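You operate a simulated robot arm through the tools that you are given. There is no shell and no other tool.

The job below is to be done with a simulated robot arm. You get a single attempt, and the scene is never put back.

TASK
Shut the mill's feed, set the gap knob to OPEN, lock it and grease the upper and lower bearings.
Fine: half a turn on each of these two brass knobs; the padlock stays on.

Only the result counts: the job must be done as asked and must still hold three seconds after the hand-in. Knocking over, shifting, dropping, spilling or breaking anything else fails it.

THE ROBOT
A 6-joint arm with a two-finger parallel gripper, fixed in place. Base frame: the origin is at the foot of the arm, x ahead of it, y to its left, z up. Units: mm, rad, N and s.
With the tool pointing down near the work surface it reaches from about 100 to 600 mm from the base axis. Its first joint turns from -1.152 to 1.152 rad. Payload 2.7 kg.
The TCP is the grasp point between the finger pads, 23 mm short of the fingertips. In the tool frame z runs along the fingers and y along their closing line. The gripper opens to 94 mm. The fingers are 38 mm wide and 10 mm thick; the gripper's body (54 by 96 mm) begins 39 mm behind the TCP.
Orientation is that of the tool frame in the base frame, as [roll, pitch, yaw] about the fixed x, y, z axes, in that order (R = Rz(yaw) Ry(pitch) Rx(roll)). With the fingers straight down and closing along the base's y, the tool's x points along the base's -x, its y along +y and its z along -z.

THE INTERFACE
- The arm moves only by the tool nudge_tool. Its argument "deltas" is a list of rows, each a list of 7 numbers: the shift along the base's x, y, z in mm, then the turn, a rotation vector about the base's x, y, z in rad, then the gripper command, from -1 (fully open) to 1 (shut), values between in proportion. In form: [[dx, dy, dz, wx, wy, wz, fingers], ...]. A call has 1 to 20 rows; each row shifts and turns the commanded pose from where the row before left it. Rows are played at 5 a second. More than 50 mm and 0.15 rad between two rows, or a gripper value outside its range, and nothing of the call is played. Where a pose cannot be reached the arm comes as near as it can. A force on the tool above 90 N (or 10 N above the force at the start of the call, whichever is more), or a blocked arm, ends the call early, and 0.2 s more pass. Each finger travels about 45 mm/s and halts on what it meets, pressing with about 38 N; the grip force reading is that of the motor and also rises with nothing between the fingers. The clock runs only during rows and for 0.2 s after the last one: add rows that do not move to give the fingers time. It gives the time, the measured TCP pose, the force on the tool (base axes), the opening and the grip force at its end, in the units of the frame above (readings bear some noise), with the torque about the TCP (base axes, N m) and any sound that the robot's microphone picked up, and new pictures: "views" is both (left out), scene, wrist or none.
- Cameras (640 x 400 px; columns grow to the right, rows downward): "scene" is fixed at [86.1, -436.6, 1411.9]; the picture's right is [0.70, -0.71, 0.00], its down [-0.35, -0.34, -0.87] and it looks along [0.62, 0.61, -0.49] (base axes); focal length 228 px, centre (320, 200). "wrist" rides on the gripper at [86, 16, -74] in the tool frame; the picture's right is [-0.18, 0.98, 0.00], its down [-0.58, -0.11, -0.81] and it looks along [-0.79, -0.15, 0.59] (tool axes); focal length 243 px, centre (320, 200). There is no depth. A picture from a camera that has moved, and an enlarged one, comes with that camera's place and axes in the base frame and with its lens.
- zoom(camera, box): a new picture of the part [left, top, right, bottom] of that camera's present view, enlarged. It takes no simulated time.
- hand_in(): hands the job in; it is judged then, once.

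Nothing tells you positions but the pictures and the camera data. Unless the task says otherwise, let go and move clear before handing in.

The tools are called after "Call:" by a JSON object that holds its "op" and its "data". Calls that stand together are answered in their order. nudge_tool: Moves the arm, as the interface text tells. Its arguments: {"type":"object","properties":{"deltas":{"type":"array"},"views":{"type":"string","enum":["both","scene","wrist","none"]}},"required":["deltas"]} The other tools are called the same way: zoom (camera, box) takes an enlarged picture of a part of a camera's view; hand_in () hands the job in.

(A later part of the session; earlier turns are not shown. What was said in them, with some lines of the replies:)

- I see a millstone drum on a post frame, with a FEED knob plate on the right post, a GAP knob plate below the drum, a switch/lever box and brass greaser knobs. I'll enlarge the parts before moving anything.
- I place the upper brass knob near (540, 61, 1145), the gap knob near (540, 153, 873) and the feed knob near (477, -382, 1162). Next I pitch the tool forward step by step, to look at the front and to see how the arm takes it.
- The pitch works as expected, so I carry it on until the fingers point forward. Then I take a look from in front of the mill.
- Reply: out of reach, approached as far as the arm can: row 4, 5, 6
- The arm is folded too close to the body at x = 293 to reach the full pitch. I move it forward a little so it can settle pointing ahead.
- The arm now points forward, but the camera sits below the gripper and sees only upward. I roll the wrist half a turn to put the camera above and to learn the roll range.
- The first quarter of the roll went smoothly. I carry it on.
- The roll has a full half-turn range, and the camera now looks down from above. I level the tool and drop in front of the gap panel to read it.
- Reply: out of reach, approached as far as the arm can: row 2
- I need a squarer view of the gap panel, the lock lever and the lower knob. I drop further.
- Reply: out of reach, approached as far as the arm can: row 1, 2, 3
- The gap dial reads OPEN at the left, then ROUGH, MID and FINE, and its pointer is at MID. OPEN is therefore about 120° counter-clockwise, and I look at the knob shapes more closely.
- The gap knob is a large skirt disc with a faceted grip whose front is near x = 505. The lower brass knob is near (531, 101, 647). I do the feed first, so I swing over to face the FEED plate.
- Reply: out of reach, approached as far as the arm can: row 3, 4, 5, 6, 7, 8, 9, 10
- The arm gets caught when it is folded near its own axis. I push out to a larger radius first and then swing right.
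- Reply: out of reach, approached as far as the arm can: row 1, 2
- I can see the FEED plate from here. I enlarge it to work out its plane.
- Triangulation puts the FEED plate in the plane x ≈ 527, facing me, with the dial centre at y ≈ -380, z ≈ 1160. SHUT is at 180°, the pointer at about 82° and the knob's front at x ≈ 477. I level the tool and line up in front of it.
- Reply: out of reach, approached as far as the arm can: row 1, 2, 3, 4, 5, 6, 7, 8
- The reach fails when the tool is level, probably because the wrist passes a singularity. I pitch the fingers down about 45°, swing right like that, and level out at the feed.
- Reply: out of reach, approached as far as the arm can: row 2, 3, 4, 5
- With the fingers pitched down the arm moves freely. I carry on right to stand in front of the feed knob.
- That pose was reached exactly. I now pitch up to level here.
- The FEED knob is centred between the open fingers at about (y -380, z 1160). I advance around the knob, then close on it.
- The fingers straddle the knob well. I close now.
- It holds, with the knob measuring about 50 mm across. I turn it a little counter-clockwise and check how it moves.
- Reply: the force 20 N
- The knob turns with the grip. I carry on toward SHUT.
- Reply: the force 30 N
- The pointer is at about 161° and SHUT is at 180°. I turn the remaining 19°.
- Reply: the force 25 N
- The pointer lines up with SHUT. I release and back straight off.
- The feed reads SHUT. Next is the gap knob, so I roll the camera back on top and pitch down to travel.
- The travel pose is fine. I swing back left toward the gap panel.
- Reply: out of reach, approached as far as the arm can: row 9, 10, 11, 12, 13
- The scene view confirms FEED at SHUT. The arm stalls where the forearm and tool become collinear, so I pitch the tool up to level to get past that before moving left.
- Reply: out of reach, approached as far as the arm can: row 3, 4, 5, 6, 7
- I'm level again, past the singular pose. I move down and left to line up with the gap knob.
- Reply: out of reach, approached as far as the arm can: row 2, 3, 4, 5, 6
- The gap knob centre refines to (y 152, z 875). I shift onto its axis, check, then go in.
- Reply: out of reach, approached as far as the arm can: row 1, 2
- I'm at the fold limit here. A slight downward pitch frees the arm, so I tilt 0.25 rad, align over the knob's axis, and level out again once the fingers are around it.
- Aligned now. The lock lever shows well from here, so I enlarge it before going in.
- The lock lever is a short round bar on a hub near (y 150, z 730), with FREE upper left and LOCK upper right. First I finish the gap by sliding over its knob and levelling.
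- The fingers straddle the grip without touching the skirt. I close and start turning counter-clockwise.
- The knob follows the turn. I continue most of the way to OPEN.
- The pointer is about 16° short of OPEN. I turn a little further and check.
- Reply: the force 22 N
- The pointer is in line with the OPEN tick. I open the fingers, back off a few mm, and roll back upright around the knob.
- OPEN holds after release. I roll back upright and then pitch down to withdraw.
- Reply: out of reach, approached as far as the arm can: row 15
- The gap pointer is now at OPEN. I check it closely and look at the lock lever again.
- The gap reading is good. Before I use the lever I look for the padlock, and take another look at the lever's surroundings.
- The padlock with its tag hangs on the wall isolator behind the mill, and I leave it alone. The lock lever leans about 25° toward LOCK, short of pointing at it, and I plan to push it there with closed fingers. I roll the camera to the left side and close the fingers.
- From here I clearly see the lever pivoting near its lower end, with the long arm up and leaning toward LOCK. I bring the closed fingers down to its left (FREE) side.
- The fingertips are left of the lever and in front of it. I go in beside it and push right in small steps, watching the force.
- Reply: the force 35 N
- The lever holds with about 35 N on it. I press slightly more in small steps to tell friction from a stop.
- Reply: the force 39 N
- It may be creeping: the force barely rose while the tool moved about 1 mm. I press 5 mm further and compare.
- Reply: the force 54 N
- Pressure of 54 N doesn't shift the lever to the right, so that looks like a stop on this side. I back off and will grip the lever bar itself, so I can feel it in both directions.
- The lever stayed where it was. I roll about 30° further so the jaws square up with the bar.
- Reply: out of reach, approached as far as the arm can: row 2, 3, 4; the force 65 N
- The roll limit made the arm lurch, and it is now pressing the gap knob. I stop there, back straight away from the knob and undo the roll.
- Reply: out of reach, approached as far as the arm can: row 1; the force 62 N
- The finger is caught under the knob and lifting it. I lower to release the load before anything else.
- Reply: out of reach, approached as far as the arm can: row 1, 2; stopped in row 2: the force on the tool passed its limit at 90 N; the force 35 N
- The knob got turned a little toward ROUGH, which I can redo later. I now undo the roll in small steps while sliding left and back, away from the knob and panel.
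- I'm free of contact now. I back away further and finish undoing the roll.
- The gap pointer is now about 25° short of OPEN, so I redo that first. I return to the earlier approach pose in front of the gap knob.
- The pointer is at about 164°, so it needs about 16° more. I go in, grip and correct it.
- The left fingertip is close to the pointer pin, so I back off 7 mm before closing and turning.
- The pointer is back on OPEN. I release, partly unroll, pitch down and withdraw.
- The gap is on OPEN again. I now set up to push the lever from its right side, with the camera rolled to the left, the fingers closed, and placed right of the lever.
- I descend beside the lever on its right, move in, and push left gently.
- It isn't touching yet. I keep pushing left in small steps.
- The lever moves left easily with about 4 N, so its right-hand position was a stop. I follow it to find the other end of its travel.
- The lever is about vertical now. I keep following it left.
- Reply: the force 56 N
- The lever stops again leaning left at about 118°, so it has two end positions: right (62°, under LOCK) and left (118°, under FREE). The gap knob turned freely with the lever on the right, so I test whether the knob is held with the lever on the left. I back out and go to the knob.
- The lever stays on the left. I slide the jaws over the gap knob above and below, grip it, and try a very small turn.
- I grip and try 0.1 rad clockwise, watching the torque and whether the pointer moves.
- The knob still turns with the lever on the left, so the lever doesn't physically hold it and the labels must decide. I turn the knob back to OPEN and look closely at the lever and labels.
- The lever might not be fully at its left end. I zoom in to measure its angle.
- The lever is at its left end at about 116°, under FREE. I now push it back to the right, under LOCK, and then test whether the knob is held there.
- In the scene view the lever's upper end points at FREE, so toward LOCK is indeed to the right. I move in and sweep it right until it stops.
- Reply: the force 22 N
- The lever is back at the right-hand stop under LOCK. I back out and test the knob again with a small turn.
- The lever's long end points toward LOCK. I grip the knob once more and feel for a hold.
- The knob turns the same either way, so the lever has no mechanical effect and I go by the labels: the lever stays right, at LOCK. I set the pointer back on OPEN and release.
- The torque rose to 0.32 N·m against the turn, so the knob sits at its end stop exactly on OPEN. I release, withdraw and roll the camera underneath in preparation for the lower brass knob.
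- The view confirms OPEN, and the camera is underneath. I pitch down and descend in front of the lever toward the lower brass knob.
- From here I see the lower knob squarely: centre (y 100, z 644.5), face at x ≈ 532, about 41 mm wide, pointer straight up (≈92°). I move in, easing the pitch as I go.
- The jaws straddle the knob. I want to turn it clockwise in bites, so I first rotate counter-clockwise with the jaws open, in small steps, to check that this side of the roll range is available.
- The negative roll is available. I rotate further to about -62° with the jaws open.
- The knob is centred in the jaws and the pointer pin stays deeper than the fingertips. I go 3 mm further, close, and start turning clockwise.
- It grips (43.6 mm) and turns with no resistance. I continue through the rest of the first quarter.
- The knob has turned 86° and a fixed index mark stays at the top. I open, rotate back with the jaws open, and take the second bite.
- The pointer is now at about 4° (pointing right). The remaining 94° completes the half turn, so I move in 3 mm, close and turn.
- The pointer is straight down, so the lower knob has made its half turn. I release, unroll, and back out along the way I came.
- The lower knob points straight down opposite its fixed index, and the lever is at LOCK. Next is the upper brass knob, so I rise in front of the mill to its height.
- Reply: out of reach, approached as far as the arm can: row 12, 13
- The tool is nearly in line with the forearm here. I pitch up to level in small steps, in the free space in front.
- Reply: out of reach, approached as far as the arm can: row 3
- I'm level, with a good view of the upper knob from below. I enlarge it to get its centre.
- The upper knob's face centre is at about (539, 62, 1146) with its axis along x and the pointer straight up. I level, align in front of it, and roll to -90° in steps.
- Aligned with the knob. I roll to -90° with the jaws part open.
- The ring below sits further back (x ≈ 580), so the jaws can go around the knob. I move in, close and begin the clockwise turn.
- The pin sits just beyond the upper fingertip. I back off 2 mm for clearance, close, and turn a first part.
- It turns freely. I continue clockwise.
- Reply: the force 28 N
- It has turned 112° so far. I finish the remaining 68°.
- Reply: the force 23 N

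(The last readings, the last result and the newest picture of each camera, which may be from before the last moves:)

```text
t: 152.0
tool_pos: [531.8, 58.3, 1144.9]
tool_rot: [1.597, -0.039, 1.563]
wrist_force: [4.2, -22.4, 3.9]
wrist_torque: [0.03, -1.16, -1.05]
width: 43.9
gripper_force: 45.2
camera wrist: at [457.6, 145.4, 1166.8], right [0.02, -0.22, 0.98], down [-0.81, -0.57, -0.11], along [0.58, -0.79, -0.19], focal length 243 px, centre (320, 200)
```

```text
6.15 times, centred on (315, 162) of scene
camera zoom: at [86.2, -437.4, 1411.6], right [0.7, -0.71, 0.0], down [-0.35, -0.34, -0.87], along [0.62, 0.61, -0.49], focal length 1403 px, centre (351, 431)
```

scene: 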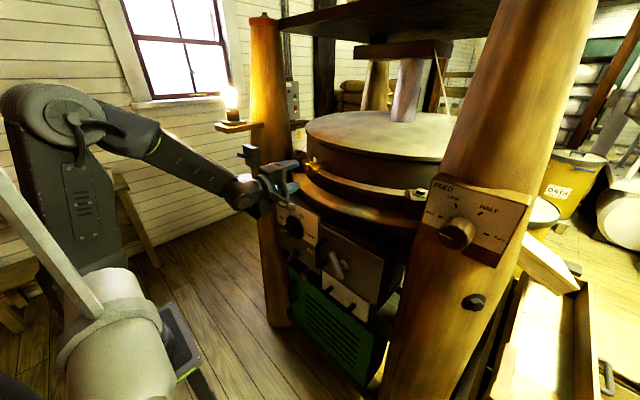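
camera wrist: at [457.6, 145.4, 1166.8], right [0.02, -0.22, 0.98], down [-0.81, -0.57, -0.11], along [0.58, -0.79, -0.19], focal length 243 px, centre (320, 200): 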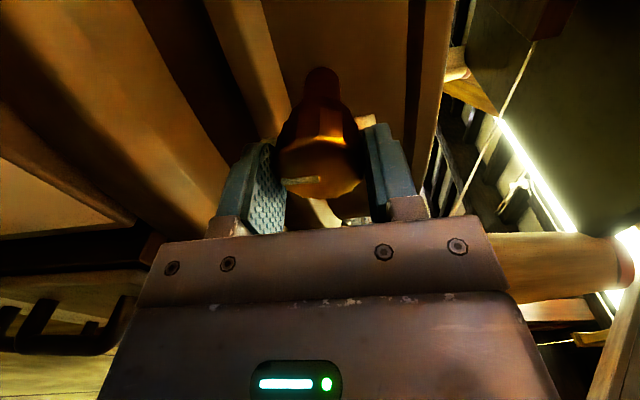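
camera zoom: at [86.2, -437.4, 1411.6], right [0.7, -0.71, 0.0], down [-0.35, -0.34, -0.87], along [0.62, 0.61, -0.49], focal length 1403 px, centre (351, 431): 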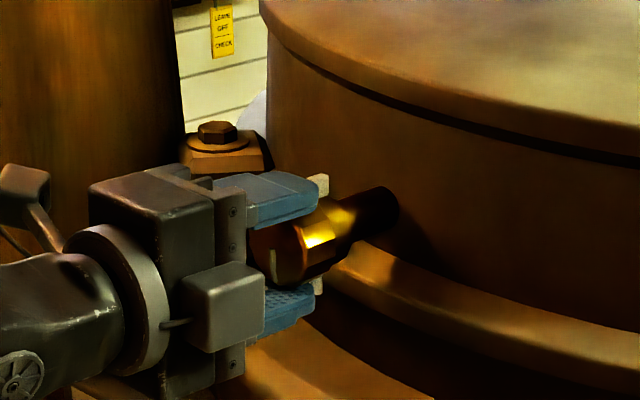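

The pin is now at the bottom, opposite the fixed index, so the upper knob's half turn is done. I release and back straight out.

Call:
{"op": "nudge_tool", "data": {"deltas": [[0, 0, 0, 0, 0, 0, -0.3], [0, 0, 0, 0, 0, 0, -0.3], [0, 0, 0, 0, 0, 0, -0.3], [-20, 0, 0, 0, 0, 0, -0.3], [-22, 0, 0, 0, 0, 0, -0.3], [-22, 0, 0, 0, 0, 0, -0.3], [-15, 0, 0, 0, 0, 0, -0.3], [0, 0, 0, 0, 0, 0, -0.3]]}}

Call:
{"op": "zoom", "data": {"camera": "scene", "box": [270, 130, 360, 195]}}

Call:
{"op": "zoom", "data": {"camera": "scene", "box": [260, 195, 340, 285]}}

Call:
{"op": "zoom", "data": {"camera": "scene", "box": [410, 165, 540, 275]}}

Call:
{"op": "zoom", "data": {"camera": "wrist", "box": [180, 0, 500, 220]}}

```text
t: 153.8
tool_pos: [453.0, 61.2, 1145.4]
tool_rot: [1.599, -0.033, 1.569]
wrist_force: [-0.5, -0.9, 0.7]
wrist_torque: [0.01, -0.01, 0.02]
width: 61.2
gripper_force: 0.0
camera wrist: at [378.7, 147.9, 1166.1], right [0.03, -0.22, 0.98], down [-0.81, -0.58, -0.11], along [0.59, -0.79, -0.19], focal length 243 px, centre (320, 200)
```

scene: 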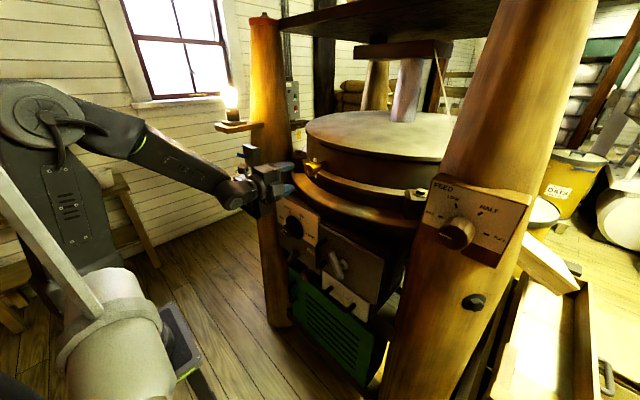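
wrist: 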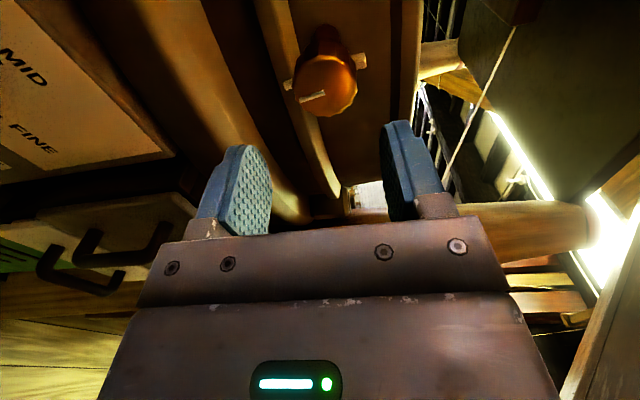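

```text
6.15 times, centred on (315, 162) of scene
camera zoom: at [86.1, -436.6, 1411.9], right [0.7, -0.71, 0.0], down [-0.35, -0.34, -0.87], along [0.62, 0.61, -0.49], focal length 1403 px, centre (351, 431)
```

zoom: 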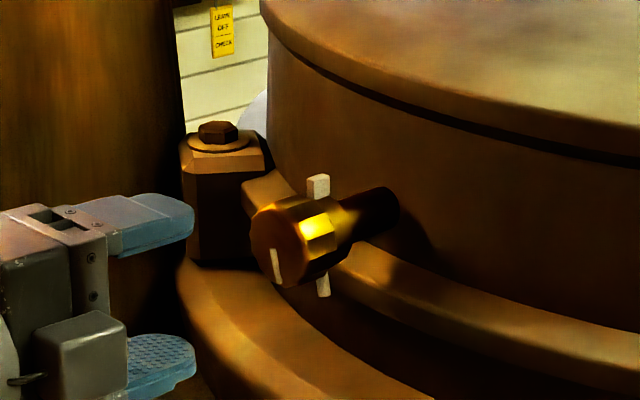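

```text
4.44 times, centred on (300, 240) of scene
camera zoom: at [86.1, -436.6, 1411.9], right [0.7, -0.71, 0.0], down [-0.35, -0.34, -0.87], along [0.62, 0.61, -0.49], focal length 1013 px, centre (409, 22)
```

zoom: 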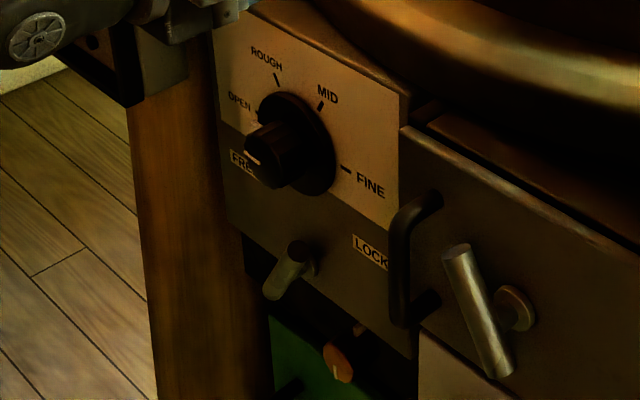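

```text
3.64 times, centred on (475, 220) of scene
camera zoom: at [86.1, -436.6, 1411.9], right [0.7, -0.71, 0.0], down [-0.35, -0.34, -0.87], along [0.62, 0.61, -0.49], focal length 829 px, centre (-244, 127)
```

zoom: 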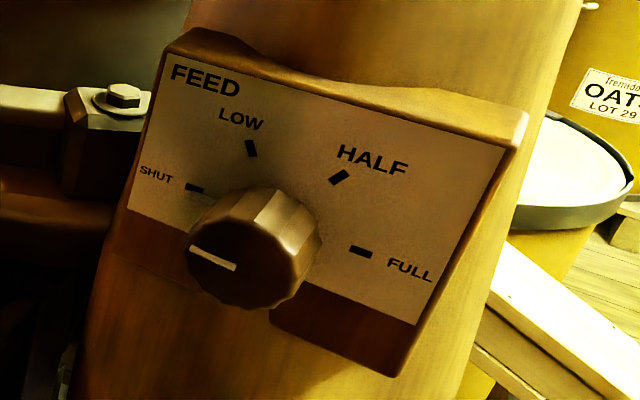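

```text
1.82 times, centred on (340, 110) of wrist
camera zoom: at [378.7, 147.9, 1166.1], right [0.03, -0.22, 0.98], down [-0.81, -0.58, -0.11], along [0.59, -0.79, -0.19], focal length 441 px, centre (284, 364)
```

zoom: 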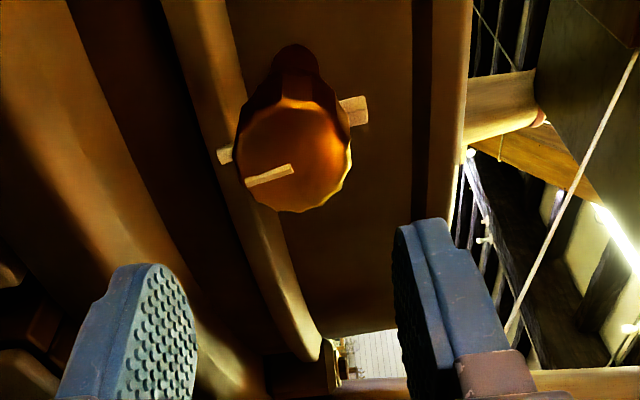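

The upper knob looks about 8–10° short of the full half turn: its stripe reads about -81° instead of -90°. The feed, gap, lever and lower knob read correctly. I go back in and add the missing part.

Call:
{"op": "nudge_tool", "data": {"deltas": [[20, 0, 0, 0, 0, 0, -0.3], [22, 0, 0, 0, 0, 0, -0.3], [20, 0, 0, 0, 0, 0, -0.3], [14, 0, 0, 0, 0, 0, -0.3], [0, 0, 0, 0, 0, 0, 1], [0, 0, 0, 0, 0, 0, 1], [0, 0, 0, 0, 0, 0, 1], [0, 0, 0, 0, 0, 0, 1]], "views": "wrist"}}

Call:
{"op": "zoom", "data": {"camera": "wrist", "box": [180, 0, 500, 220]}}

Call:
{"op": "zoom", "data": {"camera": "scene", "box": [270, 130, 360, 195]}}

```text
t: 155.6
tool_pos: [528.4, 62.1, 1145.4]
tool_rot: [1.597, -0.034, 1.57]
wrist_force: [4.5, 0.5, 2.6]
wrist_torque: [-0.02, -0.81, -0.02]
width: 43.1
gripper_force: 45.2
camera wrist: at [454.5, 147.8, 1166.8], right [0.03, -0.22, 0.98], down [-0.81, -0.58, -0.11], along [0.59, -0.79, -0.19], focal length 243 px, centre (320, 200)
```

wrist: 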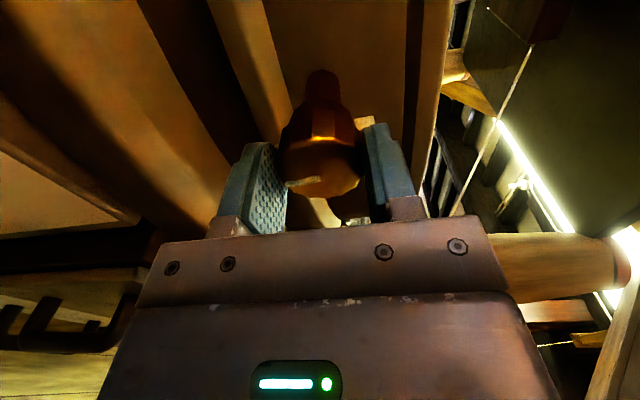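

```text
1.82 times, centred on (340, 110) of wrist
camera zoom: at [454.5, 147.8, 1166.8], right [0.03, -0.22, 0.98], down [-0.81, -0.58, -0.11], along [0.59, -0.79, -0.19], focal length 441 px, centre (284, 364)
```

zoom: 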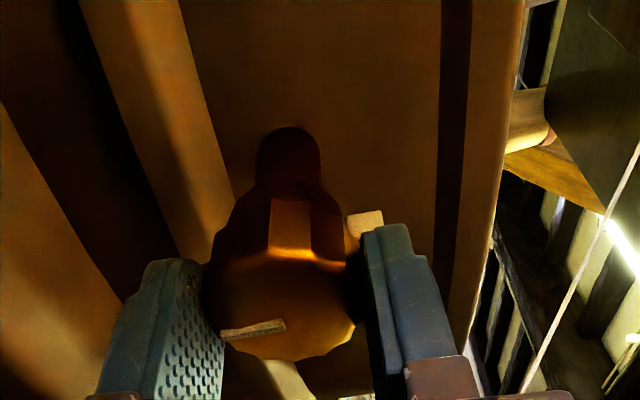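

```text
6.15 times, centred on (315, 162) of scene
camera zoom: at [86.2, -436.6, 1411.9], right [0.7, -0.71, 0.0], down [-0.35, -0.34, -0.87], along [0.62, 0.61, -0.49], focal length 1403 px, centre (351, 431)
```

zoom: 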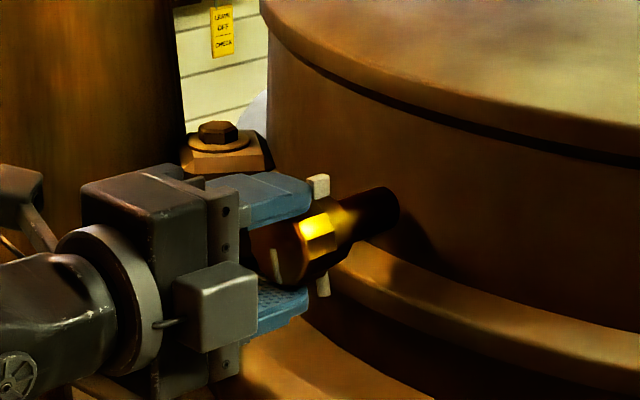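

Before release the pointer had been past the mark, and side load in the grip dragged it back as the jaws opened. It now reads about -86° with almost no side load. I turn the last few degrees and check that the load stays low.

Call:
{"op": "nudge_tool", "data": {"deltas": [[0, 0, 0, 0.04, 0, 0, 1], [0, 0, 0, 0.04, 0, 0, 1], [0, 0, 0, 0, 0, 0, 1], [0, 0, 0, 0, 0, 0, 1]], "views": "wrist"}}

Call:
{"op": "zoom", "data": {"camera": "wrist", "box": [240, 110, 400, 220]}}

```text
t: 156.6
tool_pos: [527.7, 61.2, 1146.1]
tool_rot: [1.596, -0.112, 1.57]
wrist_force: [9.2, 0.7, 6.7]
wrist_torque: [0.01, -0.96, -0.44]
width: 43.3
gripper_force: 44.4
camera wrist: at [454.4, 145.8, 1173.7], right [0.03, -0.29, 0.96], down [-0.81, -0.57, -0.15], along [0.59, -0.77, -0.25], focal length 243 px, centre (320, 200)
```

wrist: 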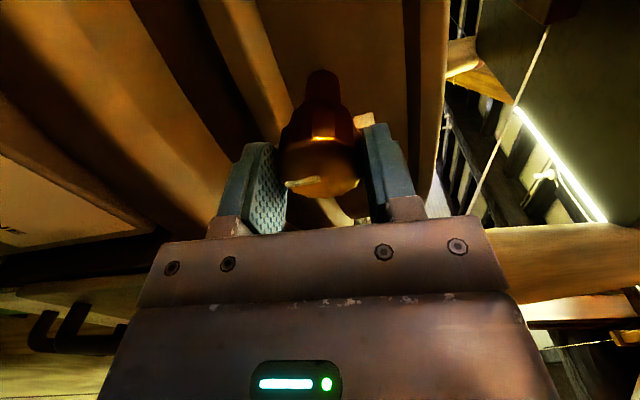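

```text
3.64 times, centred on (320, 165) of wrist
camera zoom: at [454.4, 145.8, 1173.7], right [0.03, -0.29, 0.96], down [-0.81, -0.57, -0.15], along [0.59, -0.77, -0.25], focal length 882 px, centre (320, 327)
```

zoom: 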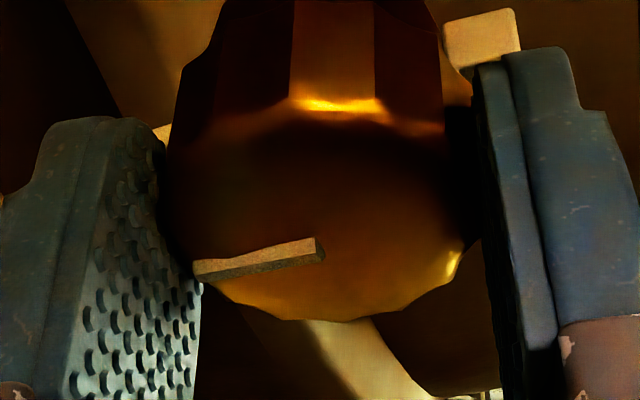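

The pointer reads -90° with almost no side load. I open gently and check again.

Call:
{"op": "nudge_tool", "data": {"deltas": [[0, 0, 0, 0, 0, 0, 0.06], [0, 0, 0, 0, 0, 0, 0.04], [0, 0, 0, 0, 0, 0, 0], [0, 0, 0, 0, 0, 0, -0.1], [0, 0, 0, 0, 0, 0, -0.3], [0, 0, 0, 0, 0, 0, -0.3]], "views": "wrist"}}

Call:
{"op": "zoom", "data": {"camera": "wrist", "box": [240, 110, 400, 220]}}

Call:
{"op": "zoom", "data": {"camera": "scene", "box": [270, 130, 360, 195]}}

```text
t: 158.0
tool_pos: [528.1, 61.6, 1143.8]
tool_rot: [1.599, -0.113, 1.569]
wrist_force: [0.0, -1.5, -0.3]
wrist_torque: [0.0, 0.0, -0.02]
width: 61.3
gripper_force: 0.1
camera wrist: at [454.2, 145.8, 1173.0], right [0.03, -0.29, 0.96], down [-0.81, -0.57, -0.15], along [0.59, -0.77, -0.25], focal length 243 px, centre (320, 200)
```

wrist: 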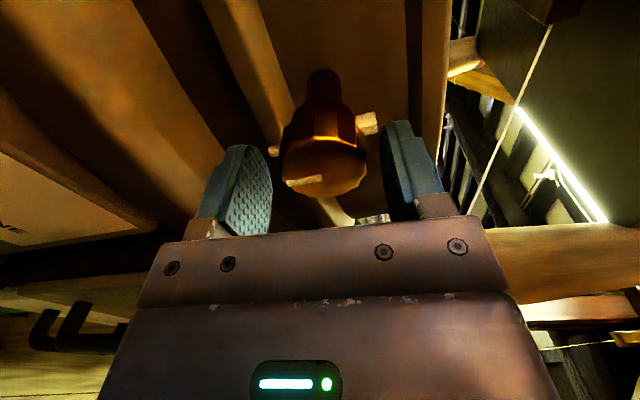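

```text
3.64 times, centred on (320, 165) of wrist
camera zoom: at [454.2, 145.8, 1173.0], right [0.03, -0.29, 0.96], down [-0.81, -0.57, -0.15], along [0.59, -0.77, -0.25], focal length 882 px, centre (320, 327)
```

zoom: 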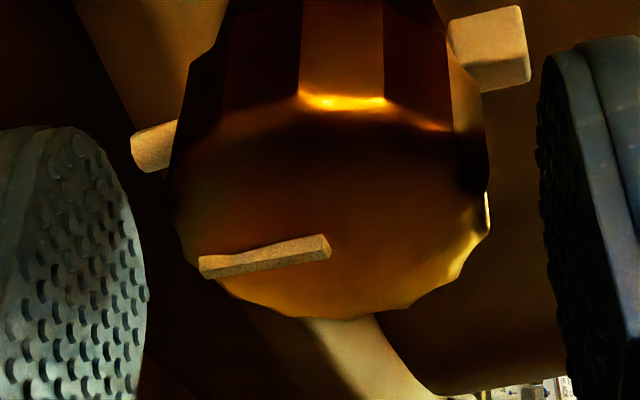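

```text
6.15 times, centred on (315, 162) of scene
camera zoom: at [86.1, -436.6, 1411.9], right [0.7, -0.71, 0.0], down [-0.35, -0.34, -0.87], along [0.62, 0.61, -0.49], focal length 1403 px, centre (351, 431)
```

zoom: 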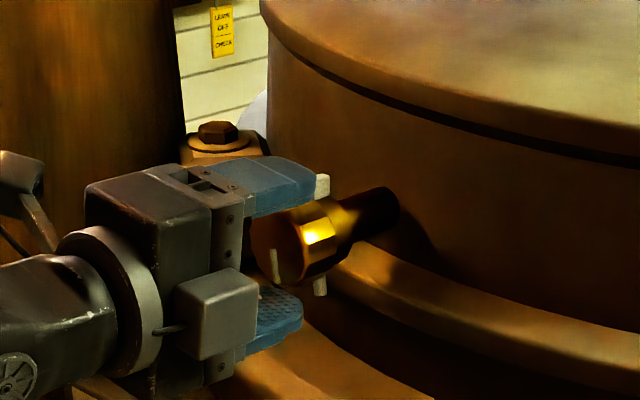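

The upper knob stays at a full half turn, with its pin directly below the fixed index. I back out and verify every control once more.

Call:
{"op": "nudge_tool", "data": {"deltas": [[-20, 0, 0, 0, 0, 0, -0.3], [-22, 0, 0, 0, 0, 0, -0.3], [-22, 0, 0, 0, 0, 0, -0.3], [-20, 0, 0, 0, 0, 0, -0.3], [0, 0, 0, 0, 0, 0, -0.3]]}}

Call:
{"op": "zoom", "data": {"camera": "scene", "box": [285, 140, 345, 185]}}

Call:
{"op": "zoom", "data": {"camera": "scene", "box": [270, 200, 330, 245]}}

Call:
{"op": "zoom", "data": {"camera": "scene", "box": [280, 240, 340, 285]}}

Call:
{"op": "zoom", "data": {"camera": "wrist", "box": [180, 0, 500, 220]}}

```text
t: 159.2
tool_pos: [442.3, 60.9, 1145.7]
tool_rot: [1.601, -0.113, 1.569]
wrist_force: [0.8, 0.3, -0.5]
wrist_torque: [-0.03, 0.02, 0.01]
width: 61.1
gripper_force: 0.1
camera wrist: at [369.0, 145.3, 1174.0], right [0.03, -0.29, 0.96], down [-0.81, -0.57, -0.15], along [0.59, -0.77, -0.25], focal length 243 px, centre (320, 200)
```

scene: 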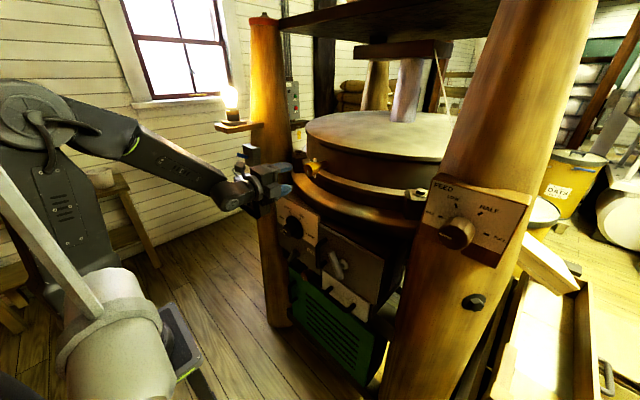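
wrist: 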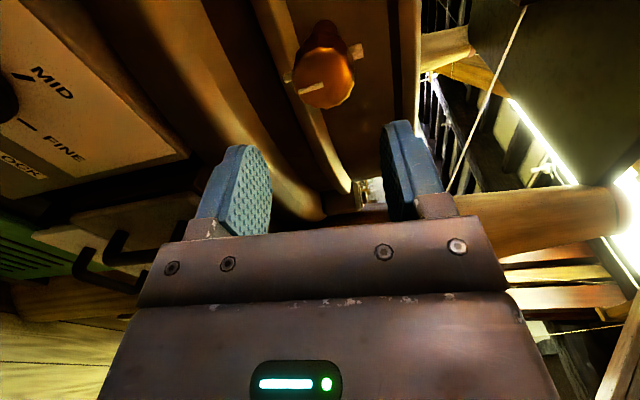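

```text
8.89 times, centred on (315, 162) of scene
camera zoom: at [86.1, -436.6, 1411.9], right [0.7, -0.71, 0.0], down [-0.35, -0.34, -0.87], along [0.62, 0.61, -0.49], focal length 2027 px, centre (364, 533)
```

zoom: 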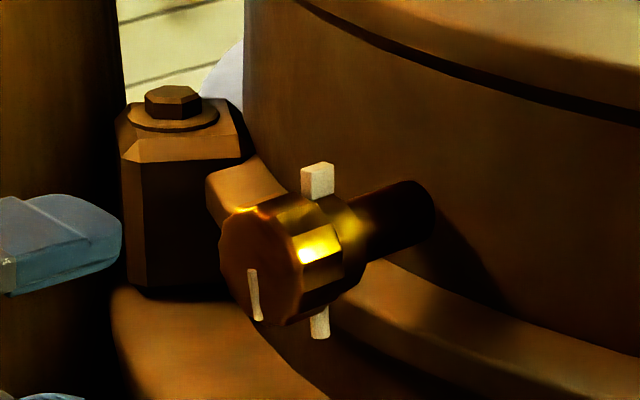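

```text
8.89 times, centred on (300, 222) of scene
camera zoom: at [86.1, -436.6, 1411.9], right [0.7, -0.71, 0.0], down [-0.35, -0.34, -0.87], along [0.62, 0.61, -0.49], focal length 2027 px, centre (498, 0)
```

zoom: 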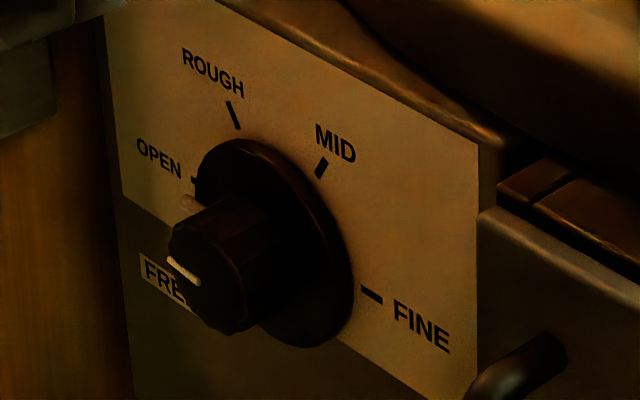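

```text
8.89 times, centred on (310, 262) of scene
camera zoom: at [86.1, -436.6, 1411.9], right [0.7, -0.71, 0.0], down [-0.35, -0.34, -0.87], along [0.62, 0.61, -0.49], focal length 2027 px, centre (409, -356)
```

zoom: 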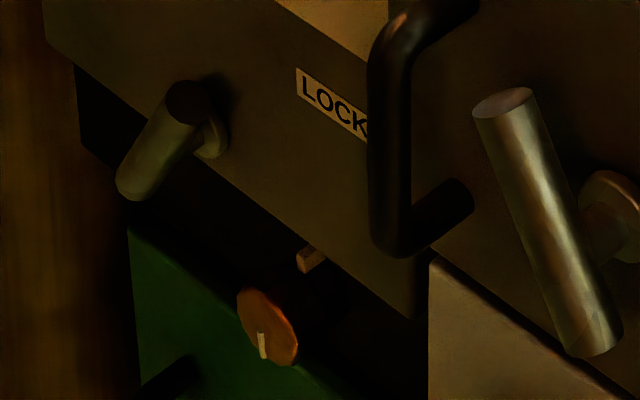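

```text
1.82 times, centred on (340, 110) of wrist
camera zoom: at [369.0, 145.3, 1174.0], right [0.03, -0.29, 0.96], down [-0.81, -0.57, -0.15], along [0.59, -0.77, -0.25], focal length 441 px, centre (284, 364)
```

zoom: 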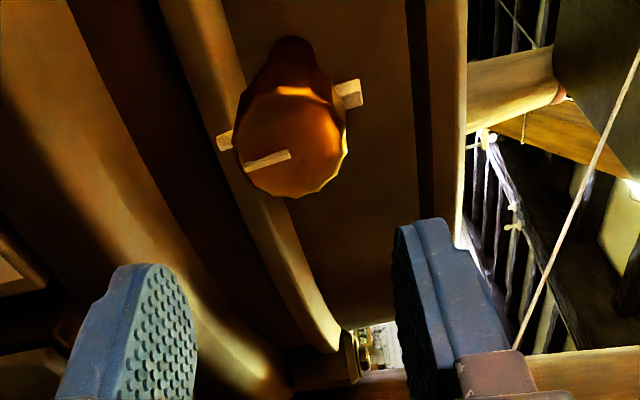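

Everything reads as asked: FEED at SHUT, GAP at OPEN against its stop, lever on the LOCK side, and both brass knobs half a turn from their index. The padlock was not touched. I move back clear of the mill before handing in.

Call:
{"op": "nudge_tool", "data": {"deltas": [[-15, 0, 0, 0, 0, 0, -0.3], [-15, 0, 0, 0, 0, 0, -0.3], [0, 0, 0, 0, 0, 0, -0.3]]}}

Call:
{"op": "zoom", "data": {"camera": "scene", "box": [400, 150, 560, 280]}}

Call:
{"op": "zoom", "data": {"camera": "scene", "box": [250, 130, 370, 290]}}

```text
t: 160.0
tool_pos: [413.5, 60.2, 1143.8]
tool_rot: [1.599, -0.114, 1.569]
wrist_force: [-0.2, -0.7, -0.4]
wrist_torque: [0.0, 0.02, -0.01]
width: 61.2
gripper_force: 0.3
camera wrist: at [339.4, 145.4, 1173.6], right [0.03, -0.29, 0.96], down [-0.81, -0.57, -0.15], along [0.59, -0.77, -0.25], focal length 243 px, centre (320, 200)
```

scene: 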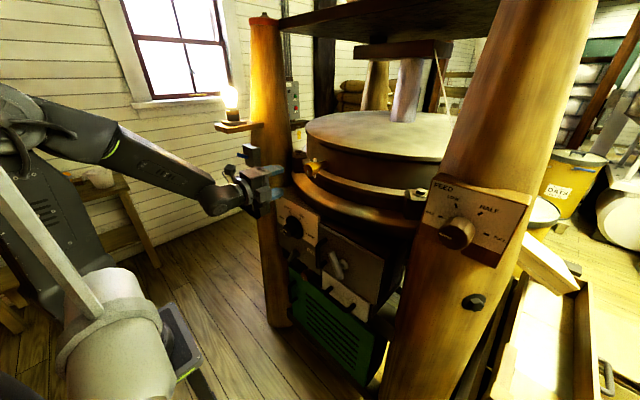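
wrist: 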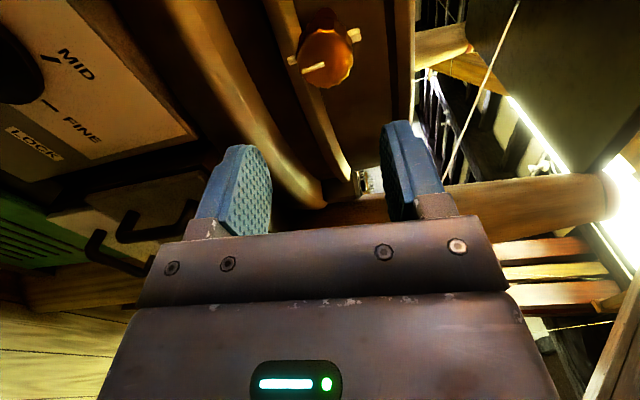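

```text
3.08 times, centred on (480, 215) of scene
camera zoom: at [86.1, -436.6, 1411.9], right [0.7, -0.71, 0.0], down [-0.35, -0.34, -0.87], along [0.62, 0.61, -0.49], focal length 702 px, centre (-172, 154)
```

zoom: 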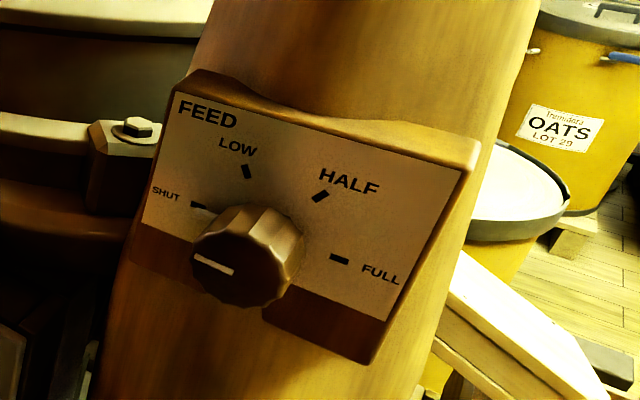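

```text
2.50 times, centred on (310, 210) of scene
camera zoom: at [86.1, -436.6, 1411.9], right [0.7, -0.71, 0.0], down [-0.35, -0.34, -0.87], along [0.62, 0.61, -0.49], focal length 570 px, centre (345, 175)
```

zoom: 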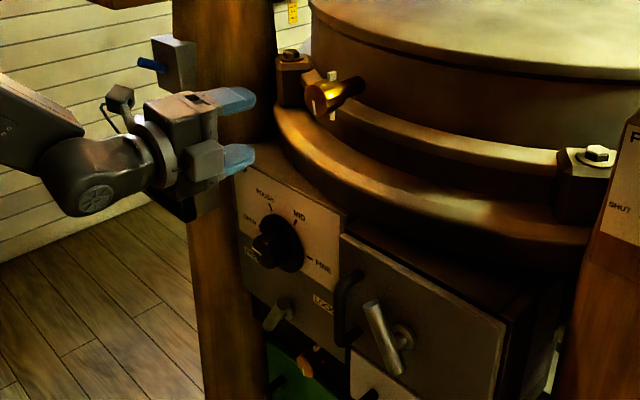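

The arm is clear of the mill and all controls hold their settings. I hand the job in.

Call:
{"op": "hand_in", "data": {}}

```text
The job is handed in.
```

I finished the job and handed it in. One part rests on my reading of the labels: the lock lever.

- **Feed:** the knob is at SHUT.
- **Gap:** the knob is at OPEN, turned up against its end stop. During the lever work the arm lurched and pressed against this knob, turning it off OPEN. I reset it and saw no damage.
- **Lock:** the lever leans fully to the LOCK side, which is where it already stood when I started. Moving it to either side made no difference to how freely the gap knob turned, so I could not confirm the lock by feel. If the labels mislead, this part is wrong.
- **Grease:** both brass knobs are half a turn clockwise from where they were. The upper one slipped back about 10° when I first let go, so I turned it again and it stayed.
- **Padlock:** I left it on and did not touch it.

I let go of everything and moved the arm clear before handing in.
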